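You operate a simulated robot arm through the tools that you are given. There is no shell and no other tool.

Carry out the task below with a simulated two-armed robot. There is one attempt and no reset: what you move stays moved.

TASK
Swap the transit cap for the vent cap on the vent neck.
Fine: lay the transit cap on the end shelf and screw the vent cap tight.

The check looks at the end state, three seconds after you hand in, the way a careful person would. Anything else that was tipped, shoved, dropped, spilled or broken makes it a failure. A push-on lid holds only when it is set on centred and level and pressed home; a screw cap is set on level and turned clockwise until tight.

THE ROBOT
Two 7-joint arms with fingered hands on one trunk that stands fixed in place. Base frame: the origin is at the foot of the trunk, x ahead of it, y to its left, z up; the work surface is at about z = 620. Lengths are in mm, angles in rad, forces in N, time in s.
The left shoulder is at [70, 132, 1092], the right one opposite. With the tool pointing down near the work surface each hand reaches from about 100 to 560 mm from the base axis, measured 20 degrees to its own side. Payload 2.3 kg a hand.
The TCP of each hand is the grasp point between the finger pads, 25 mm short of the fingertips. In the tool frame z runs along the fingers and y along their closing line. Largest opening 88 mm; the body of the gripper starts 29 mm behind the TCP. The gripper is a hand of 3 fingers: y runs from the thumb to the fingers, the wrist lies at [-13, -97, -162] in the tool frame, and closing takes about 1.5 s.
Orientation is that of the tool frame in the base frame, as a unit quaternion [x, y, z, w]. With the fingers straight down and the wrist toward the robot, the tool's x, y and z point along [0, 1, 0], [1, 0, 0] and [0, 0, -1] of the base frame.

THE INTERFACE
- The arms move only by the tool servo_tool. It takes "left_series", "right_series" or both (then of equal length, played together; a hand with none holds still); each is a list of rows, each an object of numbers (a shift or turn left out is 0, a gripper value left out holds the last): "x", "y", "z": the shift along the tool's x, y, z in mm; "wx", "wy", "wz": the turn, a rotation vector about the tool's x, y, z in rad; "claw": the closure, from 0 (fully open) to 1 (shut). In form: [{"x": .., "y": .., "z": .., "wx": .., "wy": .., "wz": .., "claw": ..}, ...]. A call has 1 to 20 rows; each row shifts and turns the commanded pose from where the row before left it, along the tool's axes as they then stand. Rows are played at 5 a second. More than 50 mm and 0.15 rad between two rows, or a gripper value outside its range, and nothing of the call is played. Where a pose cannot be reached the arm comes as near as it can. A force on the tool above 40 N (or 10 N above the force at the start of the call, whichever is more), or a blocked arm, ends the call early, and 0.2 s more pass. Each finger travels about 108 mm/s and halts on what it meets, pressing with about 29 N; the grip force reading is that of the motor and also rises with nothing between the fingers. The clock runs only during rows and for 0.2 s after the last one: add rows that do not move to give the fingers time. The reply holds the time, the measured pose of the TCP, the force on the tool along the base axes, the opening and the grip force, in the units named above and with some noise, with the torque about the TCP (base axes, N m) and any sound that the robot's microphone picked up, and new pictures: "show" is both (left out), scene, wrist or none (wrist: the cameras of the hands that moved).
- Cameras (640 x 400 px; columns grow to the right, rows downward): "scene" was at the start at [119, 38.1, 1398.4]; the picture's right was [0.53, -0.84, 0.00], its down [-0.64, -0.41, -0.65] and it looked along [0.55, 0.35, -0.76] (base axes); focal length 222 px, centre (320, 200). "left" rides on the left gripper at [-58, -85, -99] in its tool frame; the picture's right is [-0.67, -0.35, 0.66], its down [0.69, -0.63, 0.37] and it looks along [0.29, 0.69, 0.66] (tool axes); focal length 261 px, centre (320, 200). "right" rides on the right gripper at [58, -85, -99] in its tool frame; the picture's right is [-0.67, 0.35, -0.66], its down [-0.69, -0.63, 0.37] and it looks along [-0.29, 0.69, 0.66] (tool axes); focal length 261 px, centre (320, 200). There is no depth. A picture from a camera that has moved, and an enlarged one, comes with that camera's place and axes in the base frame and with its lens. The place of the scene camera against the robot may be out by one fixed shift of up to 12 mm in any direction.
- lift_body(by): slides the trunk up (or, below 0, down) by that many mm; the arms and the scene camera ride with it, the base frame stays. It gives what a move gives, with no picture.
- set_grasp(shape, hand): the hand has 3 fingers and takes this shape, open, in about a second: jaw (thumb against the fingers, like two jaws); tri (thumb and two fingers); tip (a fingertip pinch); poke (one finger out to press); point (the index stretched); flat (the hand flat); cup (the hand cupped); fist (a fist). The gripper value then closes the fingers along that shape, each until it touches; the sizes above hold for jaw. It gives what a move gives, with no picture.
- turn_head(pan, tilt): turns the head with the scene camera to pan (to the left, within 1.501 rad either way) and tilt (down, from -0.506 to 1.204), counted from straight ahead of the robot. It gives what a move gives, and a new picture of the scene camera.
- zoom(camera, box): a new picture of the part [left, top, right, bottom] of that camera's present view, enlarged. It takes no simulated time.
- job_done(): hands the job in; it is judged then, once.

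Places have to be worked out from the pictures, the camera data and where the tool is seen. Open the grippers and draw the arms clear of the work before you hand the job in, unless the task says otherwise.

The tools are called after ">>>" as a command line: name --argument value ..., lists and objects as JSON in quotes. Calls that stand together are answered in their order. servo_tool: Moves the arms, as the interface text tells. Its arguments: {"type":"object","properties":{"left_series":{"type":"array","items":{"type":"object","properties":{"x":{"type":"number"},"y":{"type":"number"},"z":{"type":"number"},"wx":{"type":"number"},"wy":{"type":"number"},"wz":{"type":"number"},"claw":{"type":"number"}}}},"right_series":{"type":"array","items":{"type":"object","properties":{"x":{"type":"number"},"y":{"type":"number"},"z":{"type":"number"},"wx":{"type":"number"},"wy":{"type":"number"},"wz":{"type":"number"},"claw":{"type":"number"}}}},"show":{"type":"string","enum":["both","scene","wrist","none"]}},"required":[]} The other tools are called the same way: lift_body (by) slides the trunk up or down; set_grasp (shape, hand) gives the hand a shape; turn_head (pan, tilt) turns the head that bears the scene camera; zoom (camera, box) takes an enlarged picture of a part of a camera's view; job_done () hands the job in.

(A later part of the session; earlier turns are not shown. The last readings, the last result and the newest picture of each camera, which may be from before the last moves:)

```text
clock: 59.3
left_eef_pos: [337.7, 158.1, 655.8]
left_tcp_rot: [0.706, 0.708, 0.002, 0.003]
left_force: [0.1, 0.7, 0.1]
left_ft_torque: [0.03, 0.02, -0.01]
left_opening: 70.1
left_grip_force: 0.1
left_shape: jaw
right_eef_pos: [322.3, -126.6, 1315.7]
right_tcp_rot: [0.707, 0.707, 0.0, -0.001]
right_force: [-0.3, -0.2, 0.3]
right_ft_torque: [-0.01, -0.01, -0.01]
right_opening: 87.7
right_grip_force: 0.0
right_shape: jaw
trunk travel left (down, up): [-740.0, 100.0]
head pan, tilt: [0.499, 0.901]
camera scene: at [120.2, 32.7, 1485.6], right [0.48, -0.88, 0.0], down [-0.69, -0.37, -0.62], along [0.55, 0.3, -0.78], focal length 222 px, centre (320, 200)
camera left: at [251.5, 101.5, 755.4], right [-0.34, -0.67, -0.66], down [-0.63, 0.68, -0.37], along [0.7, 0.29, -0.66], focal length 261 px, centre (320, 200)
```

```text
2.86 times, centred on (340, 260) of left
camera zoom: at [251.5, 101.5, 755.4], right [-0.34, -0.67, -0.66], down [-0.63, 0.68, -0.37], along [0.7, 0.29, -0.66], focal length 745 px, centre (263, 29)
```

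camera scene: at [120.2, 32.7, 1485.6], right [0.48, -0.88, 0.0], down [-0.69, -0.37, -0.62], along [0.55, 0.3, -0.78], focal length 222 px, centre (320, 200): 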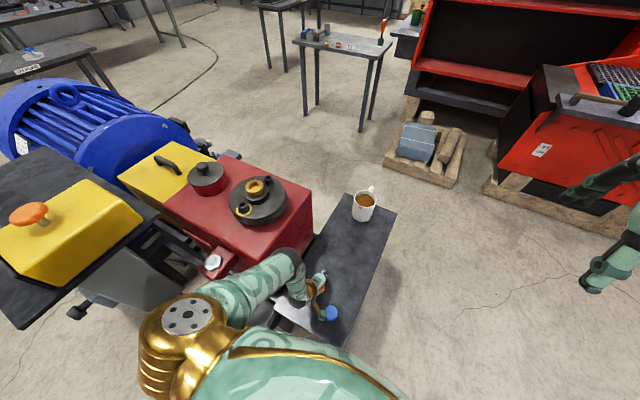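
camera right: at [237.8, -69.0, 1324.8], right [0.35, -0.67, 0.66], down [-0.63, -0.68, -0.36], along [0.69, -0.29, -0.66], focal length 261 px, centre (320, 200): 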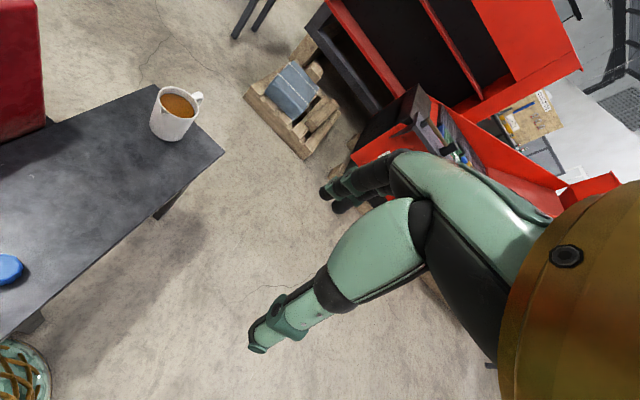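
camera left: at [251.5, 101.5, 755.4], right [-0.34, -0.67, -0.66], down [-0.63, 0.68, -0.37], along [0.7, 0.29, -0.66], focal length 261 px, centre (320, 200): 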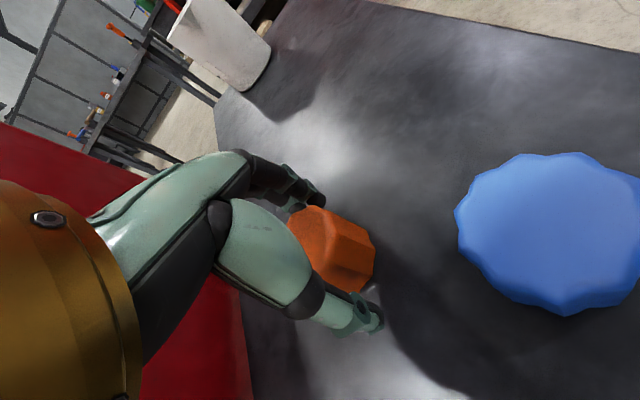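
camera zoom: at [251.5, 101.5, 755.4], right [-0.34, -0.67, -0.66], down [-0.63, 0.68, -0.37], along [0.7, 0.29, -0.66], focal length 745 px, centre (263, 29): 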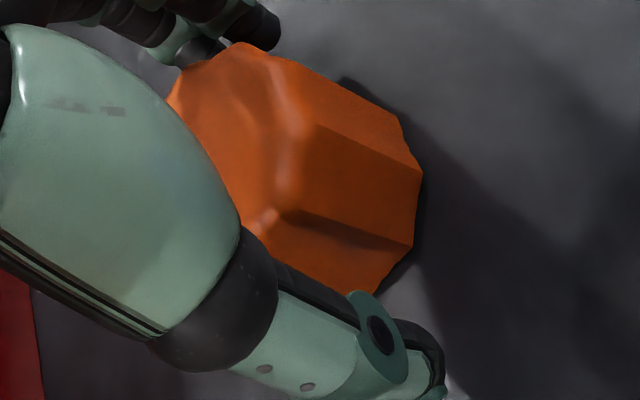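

The transit cap stands upright on the shelf and the fingers are clear. Rising straight up, then I'll look at both caps.

>>> servo_tool --left_series '[{"z": -10}, {"z": -20}, {"z": -30}, {"z": -30}, {"z": -30}, {}]' --show "both"

>>> zoom --camera "left" --box '[320, 180, 640, 380]'

>>> zoom --camera "scene" --box '[270, 260, 370, 340]'

```text
clock: 60.7
left_eef_pos: [337.3, 158.0, 777.4]
left_tcp_rot: [0.706, 0.708, 0.003, 0.003]
left_force: [0.1, 0.1, 0.5]
left_ft_torque: [0.04, 0.04, -0.02]
left_opening: 70.3
left_grip_force: 0.0
left_shape: jaw
right_eef_pos: [322.0, -127.5, 1315.5]
right_tcp_rot: [0.708, 0.707, -0.001, -0.001]
right_force: [-1.1, -0.5, 0.2]
right_ft_torque: [-0.04, 0.03, -0.02]
right_opening: 88.0
right_grip_force: 0.1
right_shape: jaw
trunk travel left (down, up): [-740.0, 100.0]
head pan, tilt: [0.499, 0.901]
camera scene: at [119.9, 32.6, 1485.6], right [0.48, -0.88, 0.0], down [-0.69, -0.37, -0.62], along [0.55, 0.3, -0.78], focal length 222 px, centre (320, 200)
camera left: at [252.0, 100.6, 876.1], right [-0.34, -0.67, -0.66], down [-0.63, 0.69, -0.37], along [0.7, 0.29, -0.65], focal length 261 px, centre (320, 200)
```

scene: 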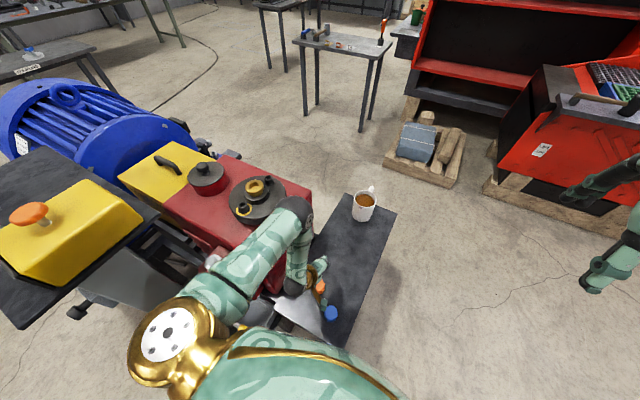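
left: 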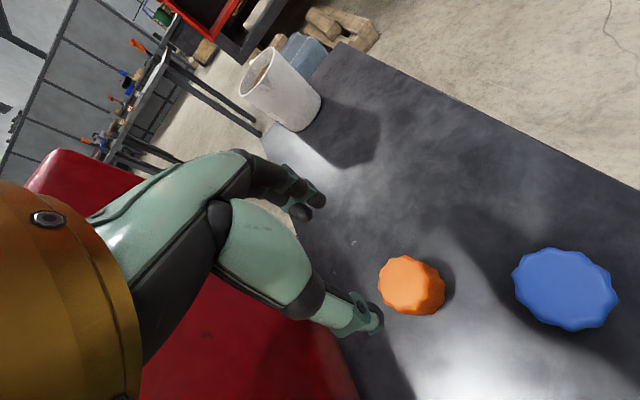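

```text
2.00 times, centred on (480, 280) of left
camera zoom: at [252.0, 100.6, 876.1], right [-0.34, -0.67, -0.66], down [-0.63, 0.69, -0.37], along [0.7, 0.29, -0.65], focal length 521 px, centre (0, 40)
```

zoom: 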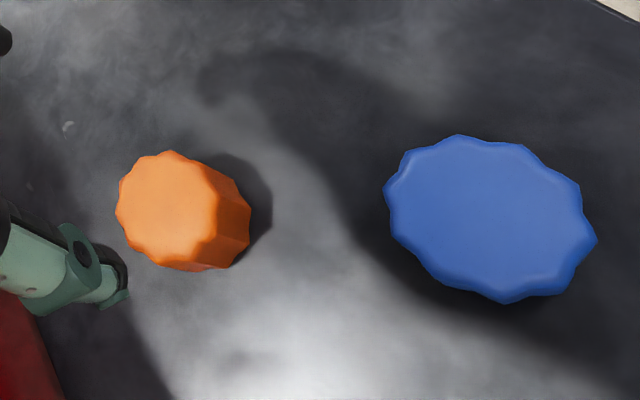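

```text
5.00 times, centred on (320, 300) of scene
camera zoom: at [119.9, 32.6, 1485.6], right [0.48, -0.88, 0.0], down [-0.69, -0.37, -0.62], along [0.55, 0.3, -0.78], focal length 1110 px, centre (320, -300)
```

zoom: 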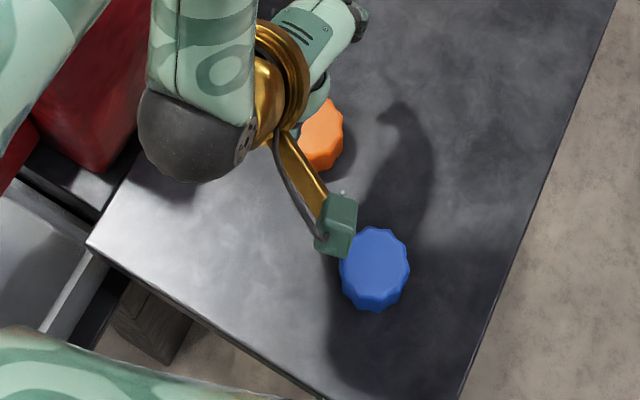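

The blue vent cap is about 48 mm wide and 32 mm tall, centred near [279.5, 84]. I'll correct the small hand tilt, move over it with the fingers open wide and look again.

>>> servo_tool --left_series '[{"wx": 0.0085, "x": -25, "y": -19, "claw": 0.1}, {"x": -25, "y": -19}, {"x": -24, "y": -20}, {"z": 25}, {"z": 25}, {}]' --show "both"

>>> zoom --camera "left" --box '[280, 190, 520, 350]'

>>> zoom --camera "scene" --box '[270, 240, 390, 340]'

```text
clock: 62.1
left_eef_pos: [278.1, 84.5, 726.6]
left_tcp_rot: [0.707, 0.707, 0.0, 0.0]
left_force: [-0.7, 0.4, 0.1]
left_ft_torque: [0.0, -0.02, 0.0]
left_opening: 79.0
left_grip_force: 0.1
left_shape: jaw
right_eef_pos: [321.6, -127.6, 1315.2]
right_tcp_rot: [0.707, 0.707, -0.001, -0.001]
right_force: [0.7, 0.2, 1.1]
right_ft_torque: [-0.02, 0.02, 0.0]
right_opening: 87.8
right_grip_force: 0.0
right_shape: jaw
trunk travel left (down, up): [-740.0, 100.0]
head pan, tilt: [0.499, 0.901]
camera scene: at [119.6, 32.2, 1485.6], right [0.48, -0.88, 0.0], down [-0.69, -0.37, -0.62], along [0.55, 0.3, -0.78], focal length 222 px, centre (320, 200)
camera left: at [192.8, 27.2, 825.4], right [-0.35, -0.67, -0.66], down [-0.63, 0.69, -0.36], along [0.69, 0.29, -0.66], focal length 261 px, centre (320, 200)
```

scene: 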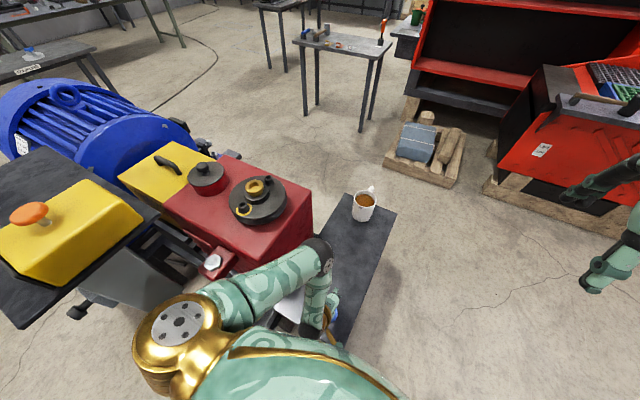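
left: 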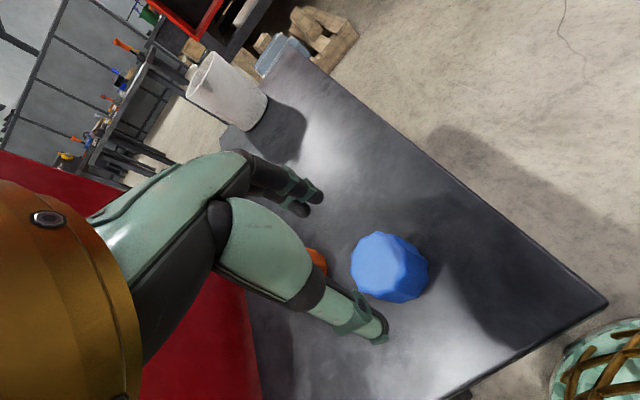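

```text
2.50 times, centred on (400, 270) of left
camera zoom: at [192.8, 27.2, 825.4], right [-0.35, -0.67, -0.66], down [-0.63, 0.69, -0.36], along [0.69, 0.29, -0.66], focal length 652 px, centre (120, 25)
```

zoom: 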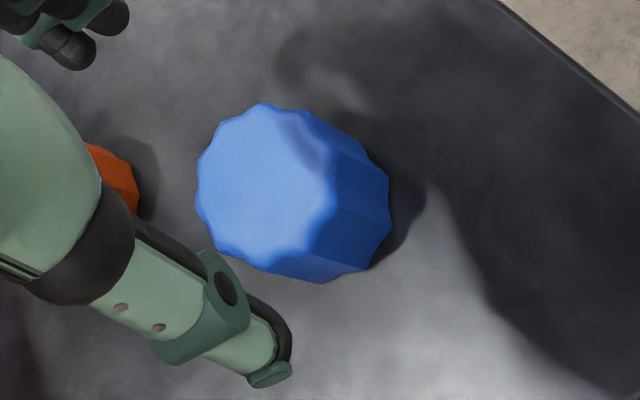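

```text
4.00 times, centred on (330, 290) of scene
camera zoom: at [119.6, 32.2, 1485.6], right [0.48, -0.88, 0.0], down [-0.69, -0.37, -0.62], along [0.55, 0.3, -0.78], focal length 888 px, centre (280, -160)
```

zoom: 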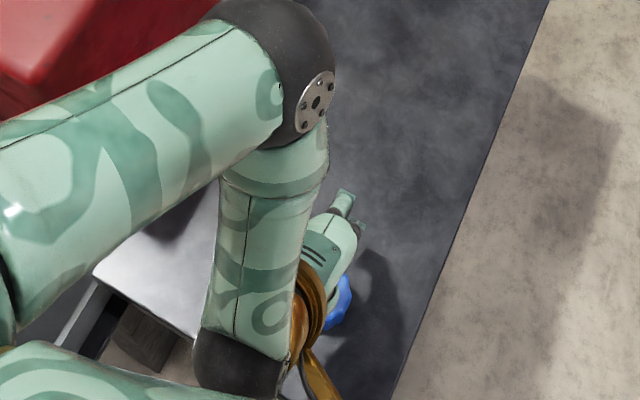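

The blue cap is centred between the open fingers at about [280, 85]. I'll nudge 2 mm forward and descend to z≈654.

>>> servo_tool --left_series '[{"y": 2, "x": 0.5, "z": 10}, {"z": 20}, {"z": 20}, {"z": 10}, {"z": 7}, {"z": 5}, {}, {}]' --show "wrist"

>>> zoom --camera "left" --box '[240, 170, 440, 350]'

```text
clock: 63.9
left_eef_pos: [279.1, 86.8, 655.4]
left_tcp_rot: [0.707, 0.707, -0.001, 0.0]
left_force: [-0.4, -0.3, -1.0]
left_ft_torque: [-0.01, -0.03, -0.01]
left_opening: 79.2
left_grip_force: 0.0
left_shape: jaw
right_eef_pos: [321.9, -128.3, 1314.7]
right_tcp_rot: [0.708, 0.706, -0.001, -0.001]
right_force: [0.3, -0.5, 0.4]
right_ft_torque: [0.01, 0.0, -0.01]
right_opening: 87.6
right_grip_force: 0.1
right_shape: jaw
trunk travel left (down, up): [-740.0, 100.0]
head pan, tilt: [0.499, 0.901]
camera left: at [194.4, 28.0, 753.9], right [-0.35, -0.67, -0.66], down [-0.63, 0.69, -0.36], along [0.69, 0.29, -0.66], focal length 261 px, centre (320, 200)
```

left: 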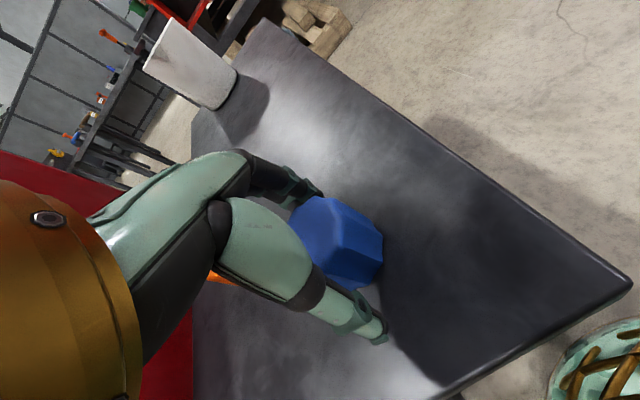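

```text
2.22 times, centred on (340, 260) of left
camera zoom: at [194.4, 28.0, 753.9], right [-0.35, -0.67, -0.66], down [-0.63, 0.69, -0.36], along [0.69, 0.29, -0.66], focal length 579 px, centre (276, 67)
```

zoom: 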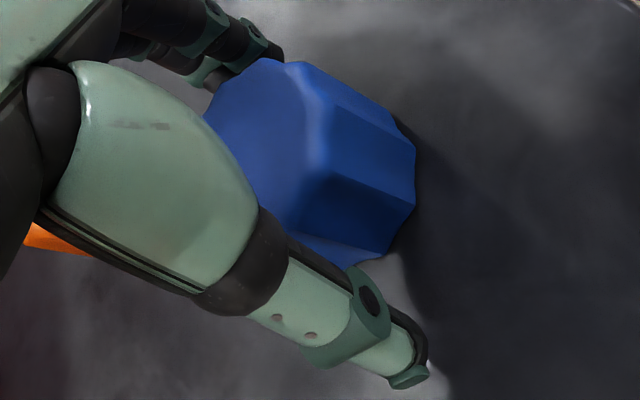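

The cap is between the fingers, about 3 mm forward and 1.5 mm right of centre. I'll shift 1 mm right and close on it.

>>> servo_tool --left_series '[{"x": -1, "y": 2.5}, {"claw": 1.0}, {}, {}, {}, {}, {}, {}, {}]' --show "wrist"

>>> zoom --camera "left" --box '[240, 170, 440, 350]'

```text
clock: 65.8
left_eef_pos: [282.2, 83.5, 657.2]
left_tcp_rot: [0.706, 0.708, 0.003, 0.003]
left_force: [-3.8, 0.0, 26.2]
left_ft_torque: [0.04, 0.1, 0.07]
left_opening: 39.2
left_grip_force: 29.0
left_shape: jaw
right_eef_pos: [316.9, -128.9, 1315.5]
right_tcp_rot: [0.708, 0.706, 0.001, 0.002]
right_force: [-0.2, 0.3, 0.3]
right_ft_torque: [0.02, -0.02, 0.01]
right_opening: 87.8
right_grip_force: 0.0
right_shape: jaw
trunk travel left (down, up): [-740.0, 100.0]
head pan, tilt: [0.499, 0.901]
stopped in row 9 (left hand): the force on the tool passed its limit at 40 N (the readings are from after the stop); the commanded pose is now the measured one
camera left: at [195.5, 26.4, 754.8], right [-0.34, -0.67, -0.66], down [-0.63, 0.68, -0.37], along [0.7, 0.29, -0.65], focal length 261 px, centre (320, 200)
```

left: 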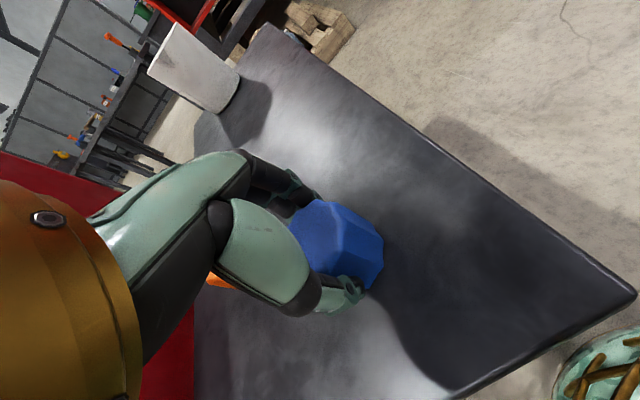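

```text
2.22 times, centred on (340, 260) of left
camera zoom: at [195.5, 26.4, 754.8], right [-0.34, -0.67, -0.66], down [-0.63, 0.68, -0.37], along [0.7, 0.29, -0.65], focal length 579 px, centre (276, 67)
```

zoom: 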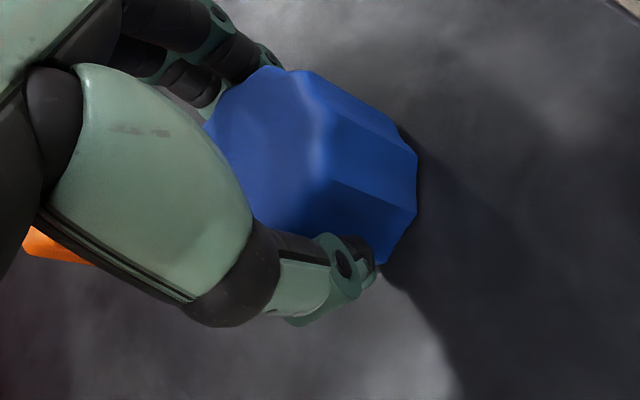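

While closing, the fingertips pressed on the shelf (26 N up). I'll reopen, rise 6 mm, take out the small tilt and regrip cleanly.

>>> servo_tool --left_series '[{"claw": 0.3}, {}, {}, {"z": -6, "wx": 0.0085}, {}, {"claw": 1.0}, {}, {}, {}, {}, {}, {}]' --show "wrist"

>>> zoom --camera "left" --box '[240, 170, 440, 350]'

```text
clock: 68.4
left_eef_pos: [282.5, 83.9, 660.7]
left_tcp_rot: [0.706, 0.708, -0.002, -0.003]
left_force: [-0.1, -0.7, -0.4]
left_ft_torque: [-0.01, 0.02, 0.01]
left_opening: 37.1
left_grip_force: 29.3
left_shape: jaw
right_eef_pos: [323.0, -128.0, 1315.1]
right_tcp_rot: [0.708, 0.707, -0.001, -0.001]
right_force: [0.3, -0.3, -0.8]
right_ft_torque: [-0.02, 0.02, 0.01]
right_opening: 87.5
right_grip_force: 0.0
right_shape: jaw
trunk travel left (down, up): [-740.0, 100.0]
head pan, tilt: [0.499, 0.901]
camera left: at [198.8, 26.5, 760.3], right [-0.35, -0.67, -0.65], down [-0.63, 0.68, -0.36], along [0.69, 0.29, -0.66], focal length 261 px, centre (320, 200)
```

left: 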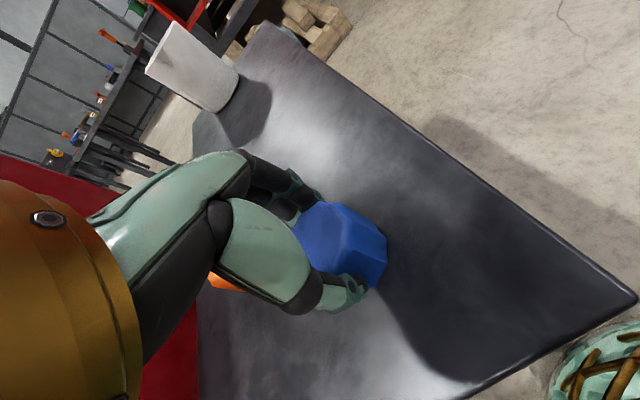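

```text
2.22 times, centred on (340, 260) of left
camera zoom: at [198.8, 26.5, 760.3], right [-0.35, -0.67, -0.65], down [-0.63, 0.68, -0.36], along [0.69, 0.29, -0.66], focal length 579 px, centre (276, 67)
```

zoom: 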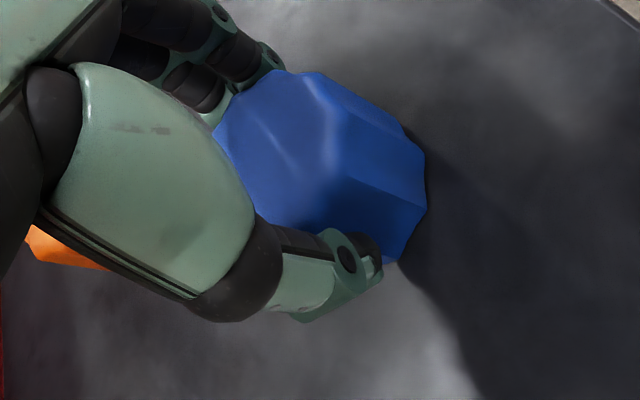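

Clean grip now, but the hand reads about 0.5° out of level. I'll reopen once more, level it, shift 1 mm right and regrip so the cap is held square.

>>> servo_tool --left_series '[{"claw": 0.3}, {}, {}, {"wx": -0.0085, "x": -1.2}, {}, {}, {"claw": 1.0}, {}, {}, {}, {}, {}, {}]' --show "wrist"

>>> zoom --camera "left" --box '[240, 170, 440, 350]'

```text
clock: 71.2
left_eef_pos: [283.5, 82.0, 661.2]
left_tcp_rot: [0.707, 0.707, 0.001, 0.001]
left_force: [-0.2, -0.3, 0.0]
left_ft_torque: [-0.06, 0.0, 0.01]
left_opening: 37.1
left_grip_force: 28.5
left_shape: jaw
right_eef_pos: [322.1, -128.1, 1314.6]
right_tcp_rot: [0.708, 0.706, -0.001, -0.001]
right_force: [-0.7, 1.0, 0.0]
right_ft_torque: [0.0, 0.03, -0.01]
right_opening: 87.5
right_grip_force: 0.0
right_shape: jaw
trunk travel left (down, up): [-740.0, 100.0]
head pan, tilt: [0.499, 0.901]
camera left: at [197.7, 25.4, 759.7], right [-0.34, -0.67, -0.66], down [-0.63, 0.68, -0.37], along [0.7, 0.29, -0.66], focal length 261 px, centre (320, 200)
```

left: 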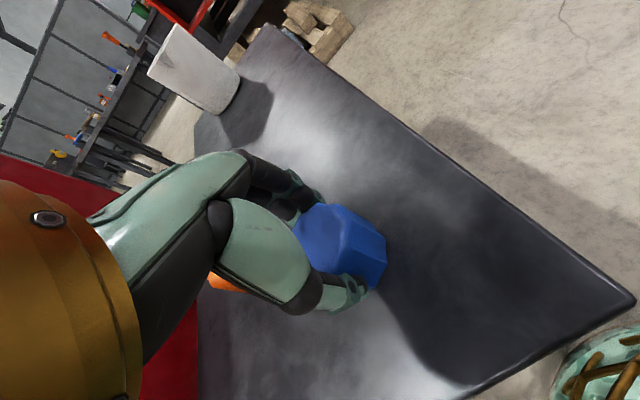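

```text
2.22 times, centred on (340, 260) of left
camera zoom: at [197.7, 25.4, 759.7], right [-0.34, -0.67, -0.66], down [-0.63, 0.68, -0.37], along [0.7, 0.29, -0.66], focal length 579 px, centre (276, 67)
```

zoom: 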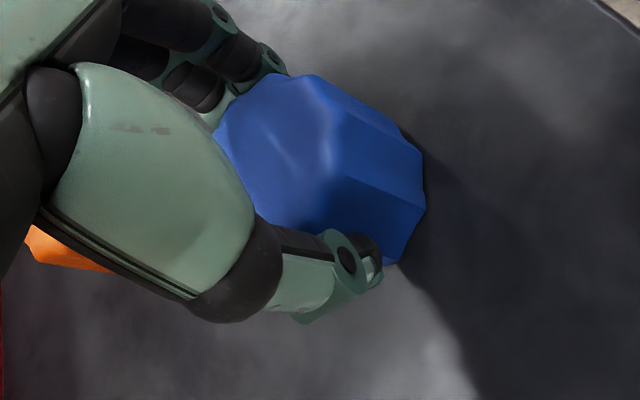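

The cap is held square and centred. I'll raise the trunk 100 mm, which lifts the cap straight off the shelf without changing the arm posture.

>>> lift_body --by 100

>>> turn_head --pan 0.6 --tilt 1.0

```text
clock: 72.5
left_eef_pos: [283.2, 84.1, 760.3]
left_tcp_rot: [0.706, 0.708, 0.002, 0.0]
left_force: [0.1, -0.2, -1.0]
left_ft_torque: [0.0, -0.01, 0.02]
left_opening: 37.0
left_grip_force: 29.6
left_shape: jaw
right_eef_pos: [322.9, -127.4, 1414.5]
right_tcp_rot: [0.707, 0.707, -0.001, -0.001]
right_force: [-0.2, 0.1, 0.0]
right_ft_torque: [-0.01, -0.02, 0.04]
right_opening: 88.0
right_grip_force: 0.3
right_shape: jaw
trunk travel left (down, up): [-840.0, 0.0]
head pan, tilt: [0.499, 0.901]
```

```text
clock: 73.2
left_eef_pos: [283.5, 81.6, 760.3]
left_tcp_rot: [0.707, 0.708, 0.002, 0.001]
left_force: [-0.4, -0.3, -0.9]
left_ft_torque: [-0.01, 0.02, 0.02]
left_opening: 37.5
left_grip_force: 29.5
left_shape: jaw
right_eef_pos: [322.5, -127.0, 1415.2]
right_tcp_rot: [0.708, 0.707, -0.001, 0.0]
right_force: [0.4, 0.4, 0.0]
right_ft_torque: [0.0, -0.04, 0.02]
right_opening: 87.8
right_grip_force: 0.1
right_shape: jaw
trunk travel left (down, up): [-840.0, 0.0]
head pan, tilt: [0.6, 1.0]
camera scene: at [111.1, 35.7, 1578.4], right [0.56, -0.83, 0.0], down [-0.69, -0.47, -0.54], along [0.45, 0.31, -0.84], focal length 222 px, centre (320, 200)
```

scene: 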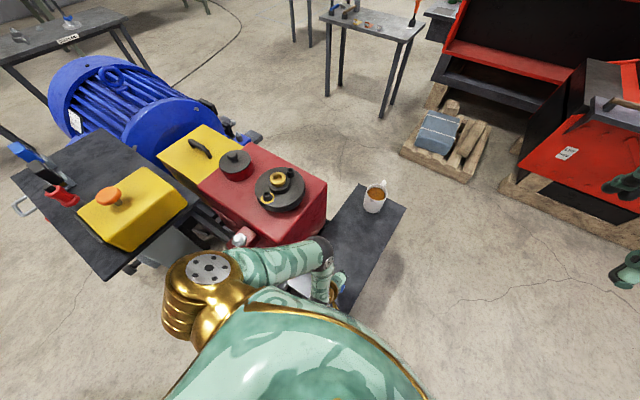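

The cap is lifted clean. Moving it out over the shelf's inner side and up, staying clear of the housing side and the mug.

>>> servo_tool --left_series '[{"y": 8, "x": 18, "z": -17}, {"y": 8, "x": 18, "z": -17}, {"y": 8, "x": 18, "z": -17}, {"y": 8, "x": 18, "z": -17}, {"y": 8, "x": 18, "z": -17}, {"y": 8, "x": 18, "z": -17}, {"z": -30}, {"z": -30}, {"z": -30}, {"z": -30}, {}, {}]' --show "both"

```text
clock: 75.8
left_eef_pos: [331.2, 190.9, 983.7]
left_tcp_rot: [0.707, 0.708, 0.002, 0.002]
left_force: [-0.1, -0.2, 0.3]
left_ft_torque: [-0.01, -0.03, -0.01]
left_opening: 36.6
left_grip_force: 28.8
left_shape: jaw
right_eef_pos: [321.7, -127.2, 1415.0]
right_tcp_rot: [0.708, 0.706, 0.0, 0.0]
right_force: [-0.4, 0.7, 0.4]
right_ft_torque: [-0.01, 0.0, 0.0]
right_opening: 87.9
right_grip_force: 0.0
right_shape: jaw
trunk travel left (down, up): [-840.0, 0.0]
head pan, tilt: [0.6, 1.0]
camera scene: at [111.5, 36.0, 1578.3], right [0.56, -0.83, 0.0], down [-0.69, -0.48, -0.54], along [0.45, 0.3, -0.84], focal length 222 px, centre (320, 200)
camera left: at [245.4, 133.4, 1082.4], right [-0.35, -0.67, -0.66], down [-0.63, 0.68, -0.37], along [0.7, 0.29, -0.66], focal length 261 px, centre (320, 200)
```

scene: 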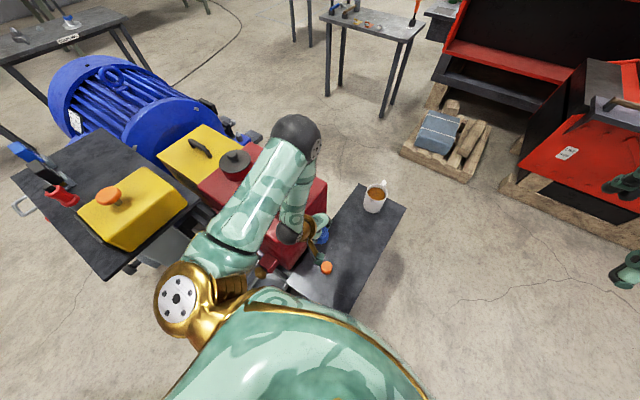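
left: 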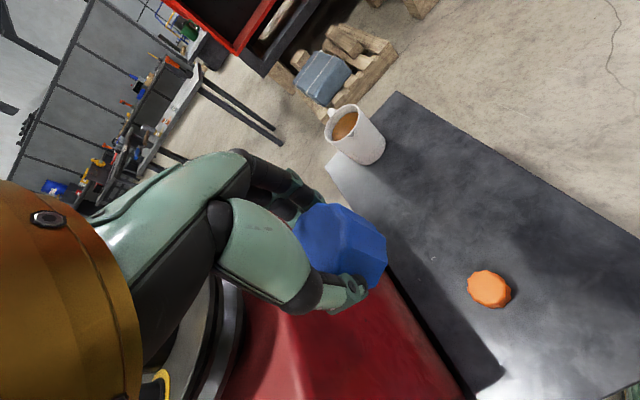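

The orange cap stands upright on the shelf behind. Now I rise 50 mm, cross over toward the neck, and yaw the hand back to the earlier working angle.

>>> servo_tool --left_series '[{"z": -25, "y": -20}, {"z": -25, "y": -20}, {"x": 40.3, "y": -16}, {"x": 40.3, "y": -16}, {"x": 40.3, "y": -16}, {"x": 40.3, "y": -16}, {"x": 40.3, "y": -16}, {"x": 40.5, "y": -16}, {"wz": -0.1413}, {"wz": -0.1413}, {"wz": -0.1413}, {"wz": -0.1413}, {"wz": -0.1413}, {"wz": -0.1413}, {"wz": -0.1413}, {"wz": -0.1413}, {}, {}]' --show "both"

>>> zoom --camera "left" --box '[320, 200, 560, 350]'

```text
clock: 79.6
left_eef_pos: [219.0, 437.0, 1015.5]
left_tcp_rot: [0.217, 0.976, 0.001, 0.001]
left_force: [-0.5, -0.8, -1.3]
left_ft_torque: [0.0, -0.01, -0.01]
left_opening: 36.3
left_grip_force: 29.0
left_shape: jaw
left hand out of reach, approached as far as the arm can: row 2
right_eef_pos: [321.4, -127.1, 1415.7]
right_tcp_rot: [0.708, 0.706, 0.0, -0.001]
right_force: [-1.5, 0.1, -0.5]
right_ft_torque: [0.0, -0.02, -0.01]
right_opening: 87.8
right_grip_force: 0.0
right_shape: jaw
trunk travel left (down, up): [-840.0, 0.0]
head pan, tilt: [0.6, 1.0]
camera scene: at [110.9, 36.3, 1578.4], right [0.56, -0.83, 0.0], down [-0.69, -0.48, -0.54], along [0.45, 0.3, -0.84], focal length 222 px, centre (320, 200)
camera left: at [234.8, 335.7, 1115.4], right [0.46, -0.6, -0.65], down [-0.89, -0.28, -0.37], along [0.04, 0.75, -0.66], focal length 261 px, centre (320, 200)
```

scene: 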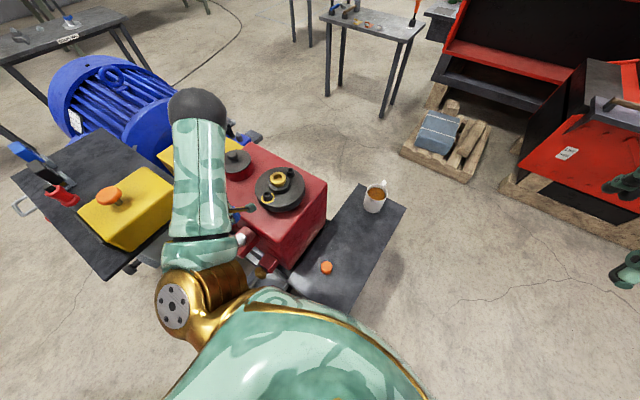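
left: 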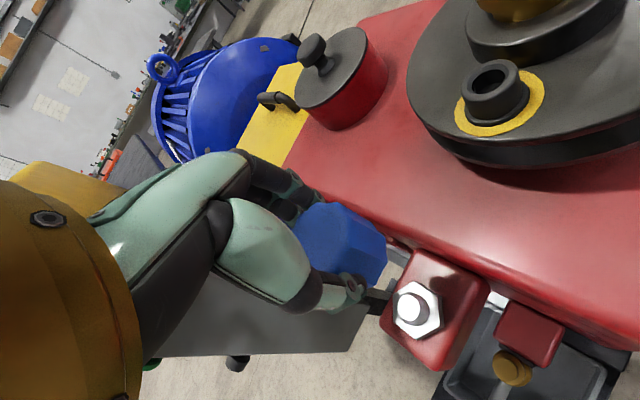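

```text
2.67 times, centred on (440, 275) of left
camera zoom: at [234.8, 335.7, 1115.4], right [0.46, -0.6, -0.65], down [-0.89, -0.28, -0.37], along [0.04, 0.75, -0.66], focal length 695 px, centre (0, 0)
```

zoom: 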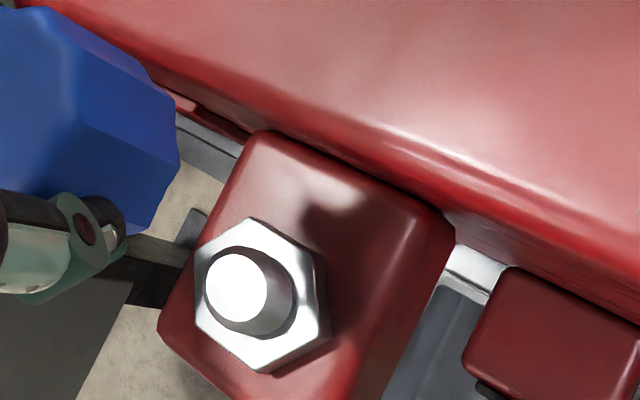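

The neck shows clearly at about [196, 433] with its top near z≈880. I'll move the held cap over that spot, and then compare neck pixels at two yaw angles: if the hand axis is right on the neck, its pixel won't move.

>>> servo_tool --left_series '[{"x": 9.5, "y": -6.7}, {"x": 9.6, "y": -6.7}, {}, {}]' --show "wrist"

>>> zoom --camera "left" --box '[340, 230, 500, 330]'

>>> servo_tool --left_series '[{"wz": -0.1429}, {"wz": -0.1429}, {"wz": -0.1429}, {"wz": -0.1429}, {"wz": -0.1429}, {"wz": -0.1429}, {"wz": -0.1429}, {"wz": -0.1429}, {"wz": -0.1429}, {"wz": -0.1429}, {"wz": -0.1429}, {"wz": -0.1429}, {"wz": -0.1429}, {"wz": -0.1429}, {}, {}]' --show "both"

>>> zoom --camera "left" --box '[340, 230, 500, 330]'

```text
clock: 80.6
left_eef_pos: [195.5, 432.1, 1016.4]
left_tcp_rot: [0.217, 0.976, 0.0, 0.002]
left_force: [-0.1, 0.3, -0.8]
left_ft_torque: [0.0, 0.0, 0.0]
left_opening: 36.2
left_grip_force: 29.2
left_shape: jaw
right_eef_pos: [322.2, -127.0, 1416.2]
right_tcp_rot: [0.708, 0.706, 0.0, 0.0]
right_force: [0.4, 0.7, 0.2]
right_ft_torque: [-0.01, -0.01, -0.02]
right_opening: 87.6
right_grip_force: 0.1
right_shape: jaw
trunk travel left (down, up): [-840.0, 0.0]
head pan, tilt: [0.6, 1.0]
camera left: at [211.7, 331.5, 1115.8], right [0.46, -0.6, -0.65], down [-0.89, -0.28, -0.37], along [0.04, 0.75, -0.66], focal length 261 px, centre (320, 200)
```

left: 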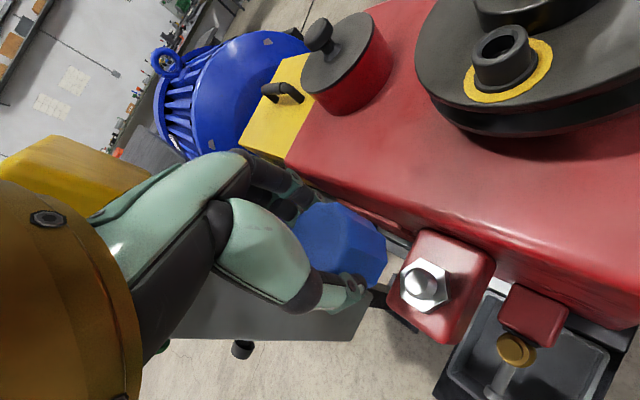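

```text
4.00 times, centred on (420, 280) of left
camera zoom: at [211.7, 331.5, 1115.8], right [0.46, -0.6, -0.65], down [-0.89, -0.28, -0.37], along [0.04, 0.75, -0.66], focal length 1043 px, centre (-80, -120)
```

zoom: 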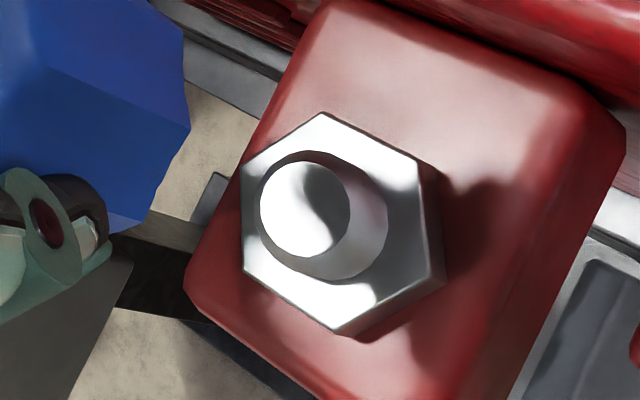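

```text
clock: 84.0
left_eef_pos: [195.2, 432.3, 1016.1]
left_tcp_rot: [-0.705, 0.709, -0.001, 0.001]
left_force: [-0.8, 0.1, -0.6]
left_ft_torque: [-0.02, 0.04, 0.0]
left_opening: 35.8
left_grip_force: 28.6
left_shape: jaw
right_eef_pos: [322.1, -126.9, 1415.9]
right_tcp_rot: [0.707, 0.707, -0.001, 0.0]
right_force: [-0.2, 0.2, 0.2]
right_ft_torque: [-0.03, -0.02, 0.0]
right_opening: 87.7
right_grip_force: 0.0
right_shape: jaw
trunk travel left (down, up): [-840.0, 0.0]
head pan, tilt: [0.6, 1.0]
camera scene: at [111.2, 35.8, 1578.4], right [0.56, -0.83, 0.0], down [-0.69, -0.48, -0.54], along [0.45, 0.3, -0.84], focal length 222 px, centre (320, 200)
camera left: at [280.4, 489.9, 1115.2], right [0.36, 0.67, -0.65], down [0.63, -0.69, -0.36], along [-0.69, -0.28, -0.66], focal length 261 px, centre (320, 200)
```

scene: 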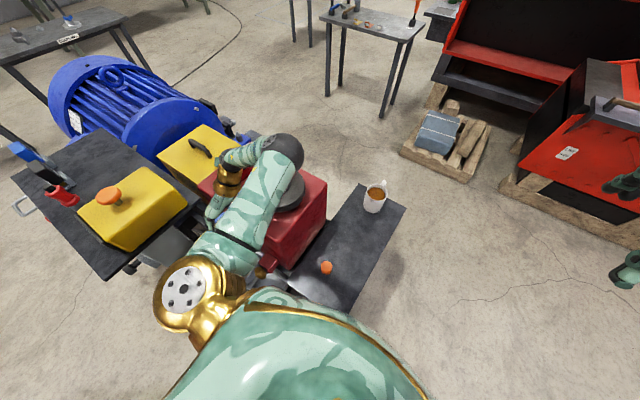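
left: 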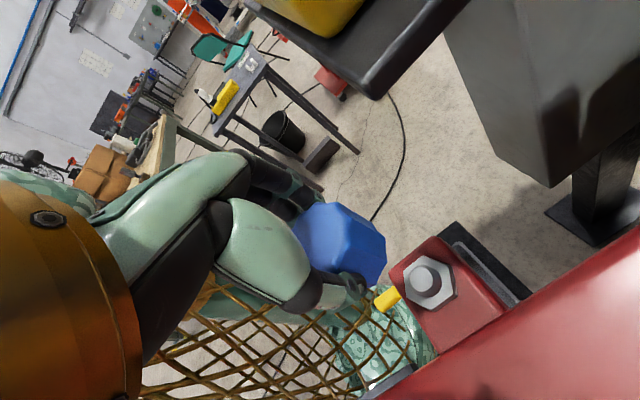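

```text
4.00 times, centred on (420, 280) of left
camera zoom: at [280.4, 489.9, 1115.2], right [0.36, 0.67, -0.65], down [0.63, -0.69, -0.36], along [-0.69, -0.28, -0.66], focal length 1043 px, centre (-80, -120)
```

zoom: 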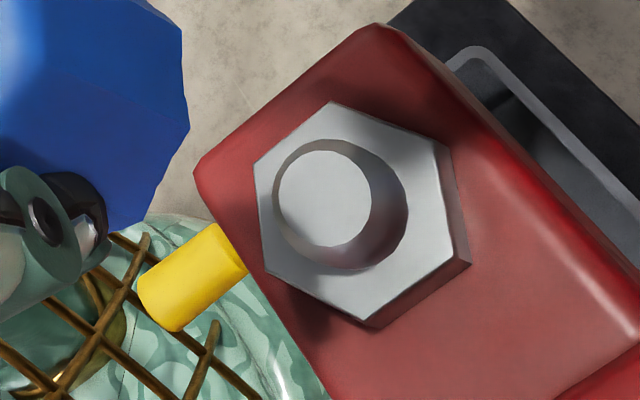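

The rotation test gives a clean fix: the neck axis is about [-1.3, +2.6] mm from the hand axis, i.e. near [194, 434.7], with its top at z≈875. I'll apply this correction, lower to z≈932 and turn the head for a side look.

>>> servo_tool --left_series '[{"x": -2.2, "y": 0.9}, {"z": 25}, {"z": 25}, {"z": 20}, {"z": 14}, {}, {}]' --show "wrist"

>>> turn_head --pan 1.2 --tilt 1.1

>>> zoom --camera "left" --box '[300, 200, 460, 300]'

```text
clock: 85.6
left_eef_pos: [195.3, 433.4, 930.3]
left_tcp_rot: [-0.704, 0.71, 0.0, 0.001]
left_force: [0.5, 0.4, -1.0]
left_ft_torque: [-0.03, 0.0, -0.02]
left_opening: 35.9
left_grip_force: 28.8
left_shape: jaw
right_eef_pos: [322.6, -126.8, 1415.5]
right_tcp_rot: [0.707, 0.707, -0.001, 0.0]
right_force: [-0.9, -0.1, -0.3]
right_ft_torque: [0.01, 0.01, 0.01]
right_opening: 87.7
right_grip_force: 0.0
right_shape: jaw
trunk travel left (down, up): [-840.0, 0.0]
head pan, tilt: [0.6, 1.0]
camera left: at [280.0, 491.9, 1031.4], right [0.36, 0.67, -0.65], down [0.63, -0.69, -0.36], along [-0.69, -0.28, -0.66], focal length 261 px, centre (320, 200)
```

left: 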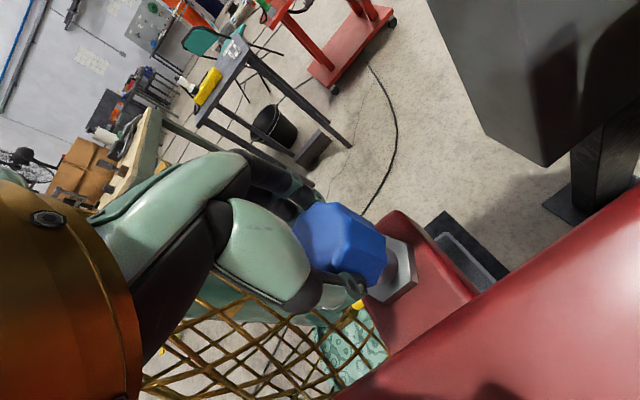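

```text
clock: 86.6
left_eef_pos: [196.2, 433.2, 931.3]
left_tcp_rot: [-0.704, 0.71, -0.001, 0.002]
left_force: [0.2, -1.1, -0.9]
left_ft_torque: [0.01, 0.0, 0.02]
left_opening: 35.9
left_grip_force: 29.5
left_shape: jaw
right_eef_pos: [322.5, -127.5, 1414.5]
right_tcp_rot: [0.708, 0.706, 0.0, 0.0]
right_force: [-0.8, -0.5, 1.0]
right_ft_torque: [0.0, -0.01, -0.01]
right_opening: 87.6
right_grip_force: 0.2
right_shape: jaw
trunk travel left (down, up): [-840.0, 0.0]
head pan, tilt: [1.201, 1.1]
camera scene: at [76.6, 55.5, 1571.8], right [0.93, -0.36, 0.0], down [-0.32, -0.83, -0.45], along [0.16, 0.42, -0.89], focal length 222 px, centre (320, 200)
```

scene: 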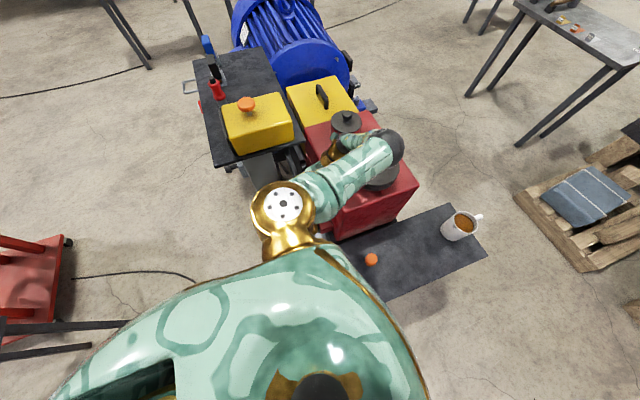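

```text
4.00 times, centred on (380, 250) of left
camera zoom: at [280.1, 491.9, 1031.4], right [0.36, 0.67, -0.65], down [0.63, -0.69, -0.36], along [-0.69, -0.28, -0.66], focal length 1043 px, centre (80, 0)
```

zoom: 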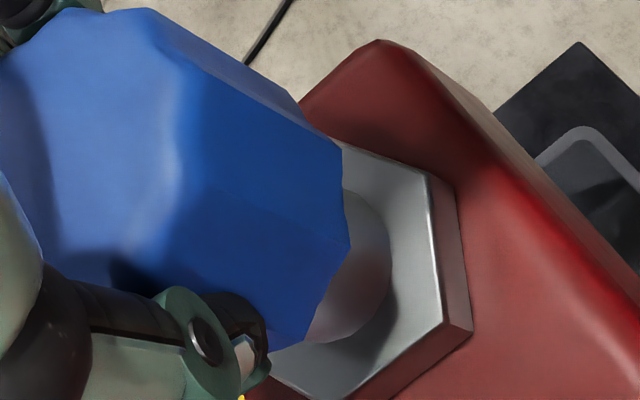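

The cap hovers just above the neck and looks aligned with it. Lowering slowly to find first contact.

>>> servo_tool --left_series '[{"z": 4}, {"z": 4}, {"z": 3}, {"z": 2}, {"z": 1}, {}]' --show "wrist"

>>> zoom --camera "left" --box '[300, 200, 460, 300]'

```text
clock: 88.0
left_eef_pos: [195.1, 434.2, 917.8]
left_tcp_rot: [-0.704, 0.71, -0.001, 0.0]
left_force: [0.5, -0.4, 0.3]
left_ft_torque: [0.03, 0.02, -0.02]
left_opening: 36.2
left_grip_force: 29.0
left_shape: jaw
right_eef_pos: [321.8, -126.8, 1415.6]
right_tcp_rot: [0.708, 0.706, 0.0, 0.0]
right_force: [-0.4, -0.3, -0.5]
right_ft_torque: [0.03, -0.01, 0.03]
right_opening: 87.8
right_grip_force: 0.1
right_shape: jaw
trunk travel left (down, up): [-840.0, 0.0]
head pan, tilt: [1.201, 1.1]
camera left: at [280.4, 492.1, 1016.7], right [0.36, 0.67, -0.65], down [0.63, -0.69, -0.36], along [-0.69, -0.28, -0.66], focal length 261 px, centre (320, 200)
```

left: 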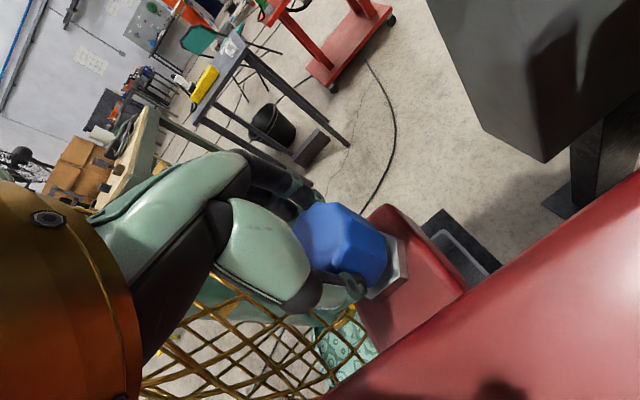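

```text
4.00 times, centred on (380, 250) of left
camera zoom: at [280.4, 492.1, 1016.7], right [0.36, 0.67, -0.65], down [0.63, -0.69, -0.36], along [-0.69, -0.28, -0.66], focal length 1043 px, centre (80, 0)
```

zoom: 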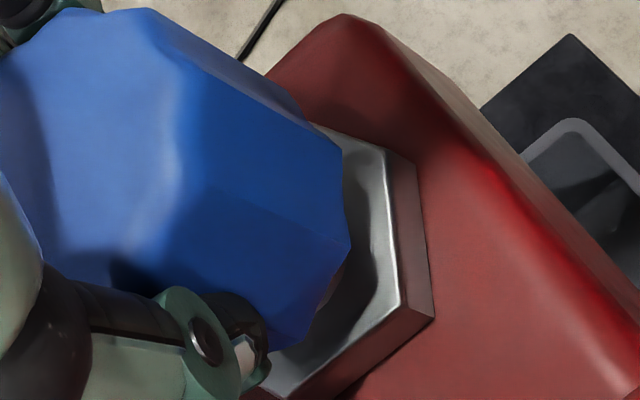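

No contact at z=918 yet. Continuing in 1.5 mm steps.

>>> servo_tool --left_series '[{"z": 1.5}, {"z": 1.5}, {"z": 1.5}, {"z": 1.5}, {}]' --show "none"

>>> servo_tool --left_series '[{"z": 1}, {"z": 1}, {"z": 1}, {"z": 1}, {}]' --show "wrist"

>>> zoom --camera "left" --box '[300, 200, 460, 300]'

```text
clock: 89.2
left_eef_pos: [196.5, 434.4, 910.6]
left_tcp_rot: [-0.705, 0.71, -0.002, 0.002]
left_force: [0.3, 0.6, -0.2]
left_ft_torque: [0.03, 0.01, -0.01]
left_opening: 35.9
left_grip_force: 28.7
left_shape: jaw
right_eef_pos: [322.0, -128.1, 1414.4]
right_tcp_rot: [0.708, 0.706, -0.001, -0.001]
right_force: [0.3, 0.6, 0.6]
right_ft_torque: [0.0, -0.02, -0.01]
right_opening: 87.6
right_grip_force: 0.0
right_shape: jaw
trunk travel left (down, up): [-840.0, 0.0]
head pan, tilt: [1.201, 1.1]
```

```text
clock: 90.4
left_eef_pos: [193.9, 435.1, 907.9]
left_tcp_rot: [-0.704, 0.71, -0.001, 0.001]
left_force: [-0.6, -0.4, -1.1]
left_ft_torque: [0.01, -0.02, 0.05]
left_opening: 35.8
left_grip_force: 29.6
left_shape: jaw
right_eef_pos: [321.1, -127.1, 1414.6]
right_tcp_rot: [0.708, 0.706, -0.001, 0.0]
right_force: [-1.2, -0.3, -0.5]
right_ft_torque: [-0.02, -0.01, 0.0]
right_opening: 87.9
right_grip_force: 0.1
right_shape: jaw
trunk travel left (down, up): [-840.0, 0.0]
head pan, tilt: [1.201, 1.1]
camera left: at [279.7, 492.6, 1007.2], right [0.36, 0.67, -0.65], down [0.63, -0.69, -0.36], along [-0.69, -0.28, -0.66], focal length 261 px, centre (320, 200)
```

left: 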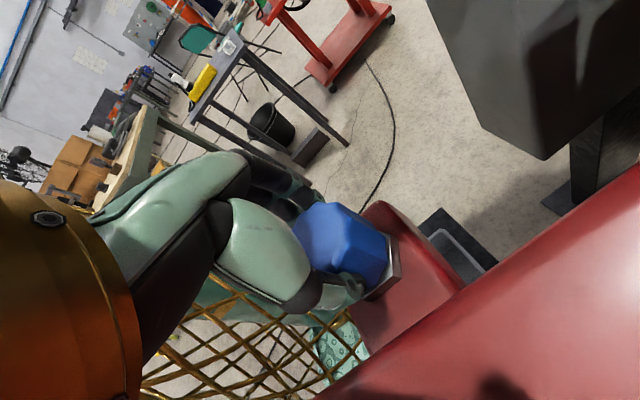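

```text
4.00 times, centred on (380, 250) of left
camera zoom: at [279.7, 492.6, 1007.2], right [0.36, 0.67, -0.65], down [0.63, -0.69, -0.36], along [-0.69, -0.28, -0.66], focal length 1043 px, centre (80, 0)
```

zoom: 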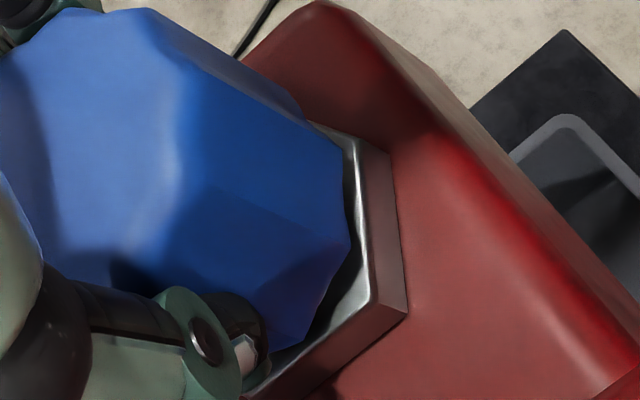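

Still free at z≈907; the cap already surrounds the neck top. Continuing down in 1 mm steps until contact.

>>> servo_tool --left_series '[{"z": 1}, {"z": 1}, {"z": 1}, {}]' --show "none"

>>> servo_tool --left_series '[{"z": 1}, {"z": 1}, {}]' --show "wrist"

>>> zoom --camera "left" --box '[300, 200, 460, 300]'

```text
clock: 91.4
left_eef_pos: [194.4, 434.2, 905.0]
left_tcp_rot: [-0.704, 0.71, -0.002, 0.002]
left_force: [-0.2, -0.3, -0.7]
left_ft_torque: [-0.01, 0.0, 0.0]
left_opening: 35.7
left_grip_force: 28.8
left_shape: jaw
right_eef_pos: [321.9, -128.0, 1415.3]
right_tcp_rot: [0.708, 0.707, -0.001, 0.0]
right_force: [0.3, 0.4, 0.4]
right_ft_torque: [-0.03, -0.04, -0.01]
right_opening: 88.0
right_grip_force: 0.2
right_shape: jaw
trunk travel left (down, up): [-840.0, 0.0]
head pan, tilt: [1.201, 1.1]
```

```text
clock: 92.2
left_eef_pos: [195.3, 434.1, 902.1]
left_tcp_rot: [-0.704, 0.71, -0.001, 0.001]
left_force: [0.2, 0.7, -0.4]
left_ft_torque: [-0.01, 0.01, 0.01]
left_opening: 35.9
left_grip_force: 28.5
left_shape: jaw
right_eef_pos: [321.9, -127.3, 1415.6]
right_tcp_rot: [0.708, 0.707, -0.001, 0.0]
right_force: [-0.8, -0.2, -0.2]
right_ft_torque: [-0.01, -0.02, -0.05]
right_opening: 87.6
right_grip_force: 0.1
right_shape: jaw
trunk travel left (down, up): [-840.0, 0.0]
head pan, tilt: [1.201, 1.1]
camera left: at [280.1, 492.7, 1002.5], right [0.36, 0.67, -0.65], down [0.63, -0.69, -0.36], along [-0.69, -0.28, -0.66], focal length 261 px, centre (320, 200)
```

left: 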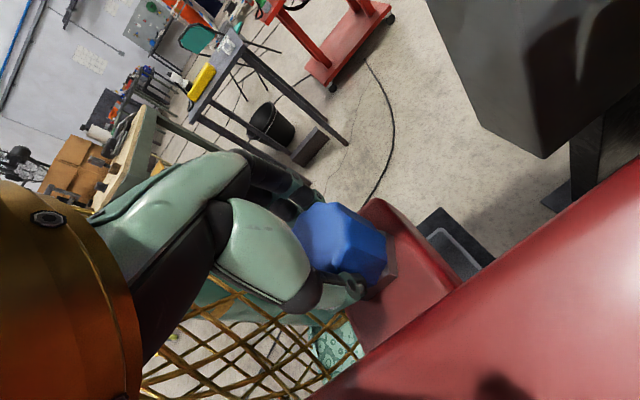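

```text
4.00 times, centred on (380, 250) of left
camera zoom: at [280.1, 492.7, 1002.5], right [0.36, 0.67, -0.65], down [0.63, -0.69, -0.36], along [-0.69, -0.28, -0.66], focal length 1043 px, centre (80, 0)
```

zoom: 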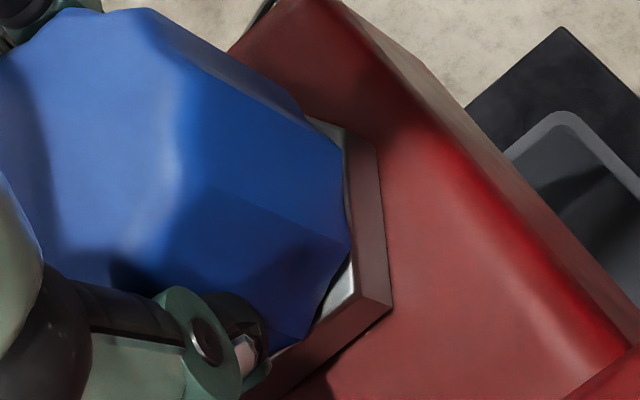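

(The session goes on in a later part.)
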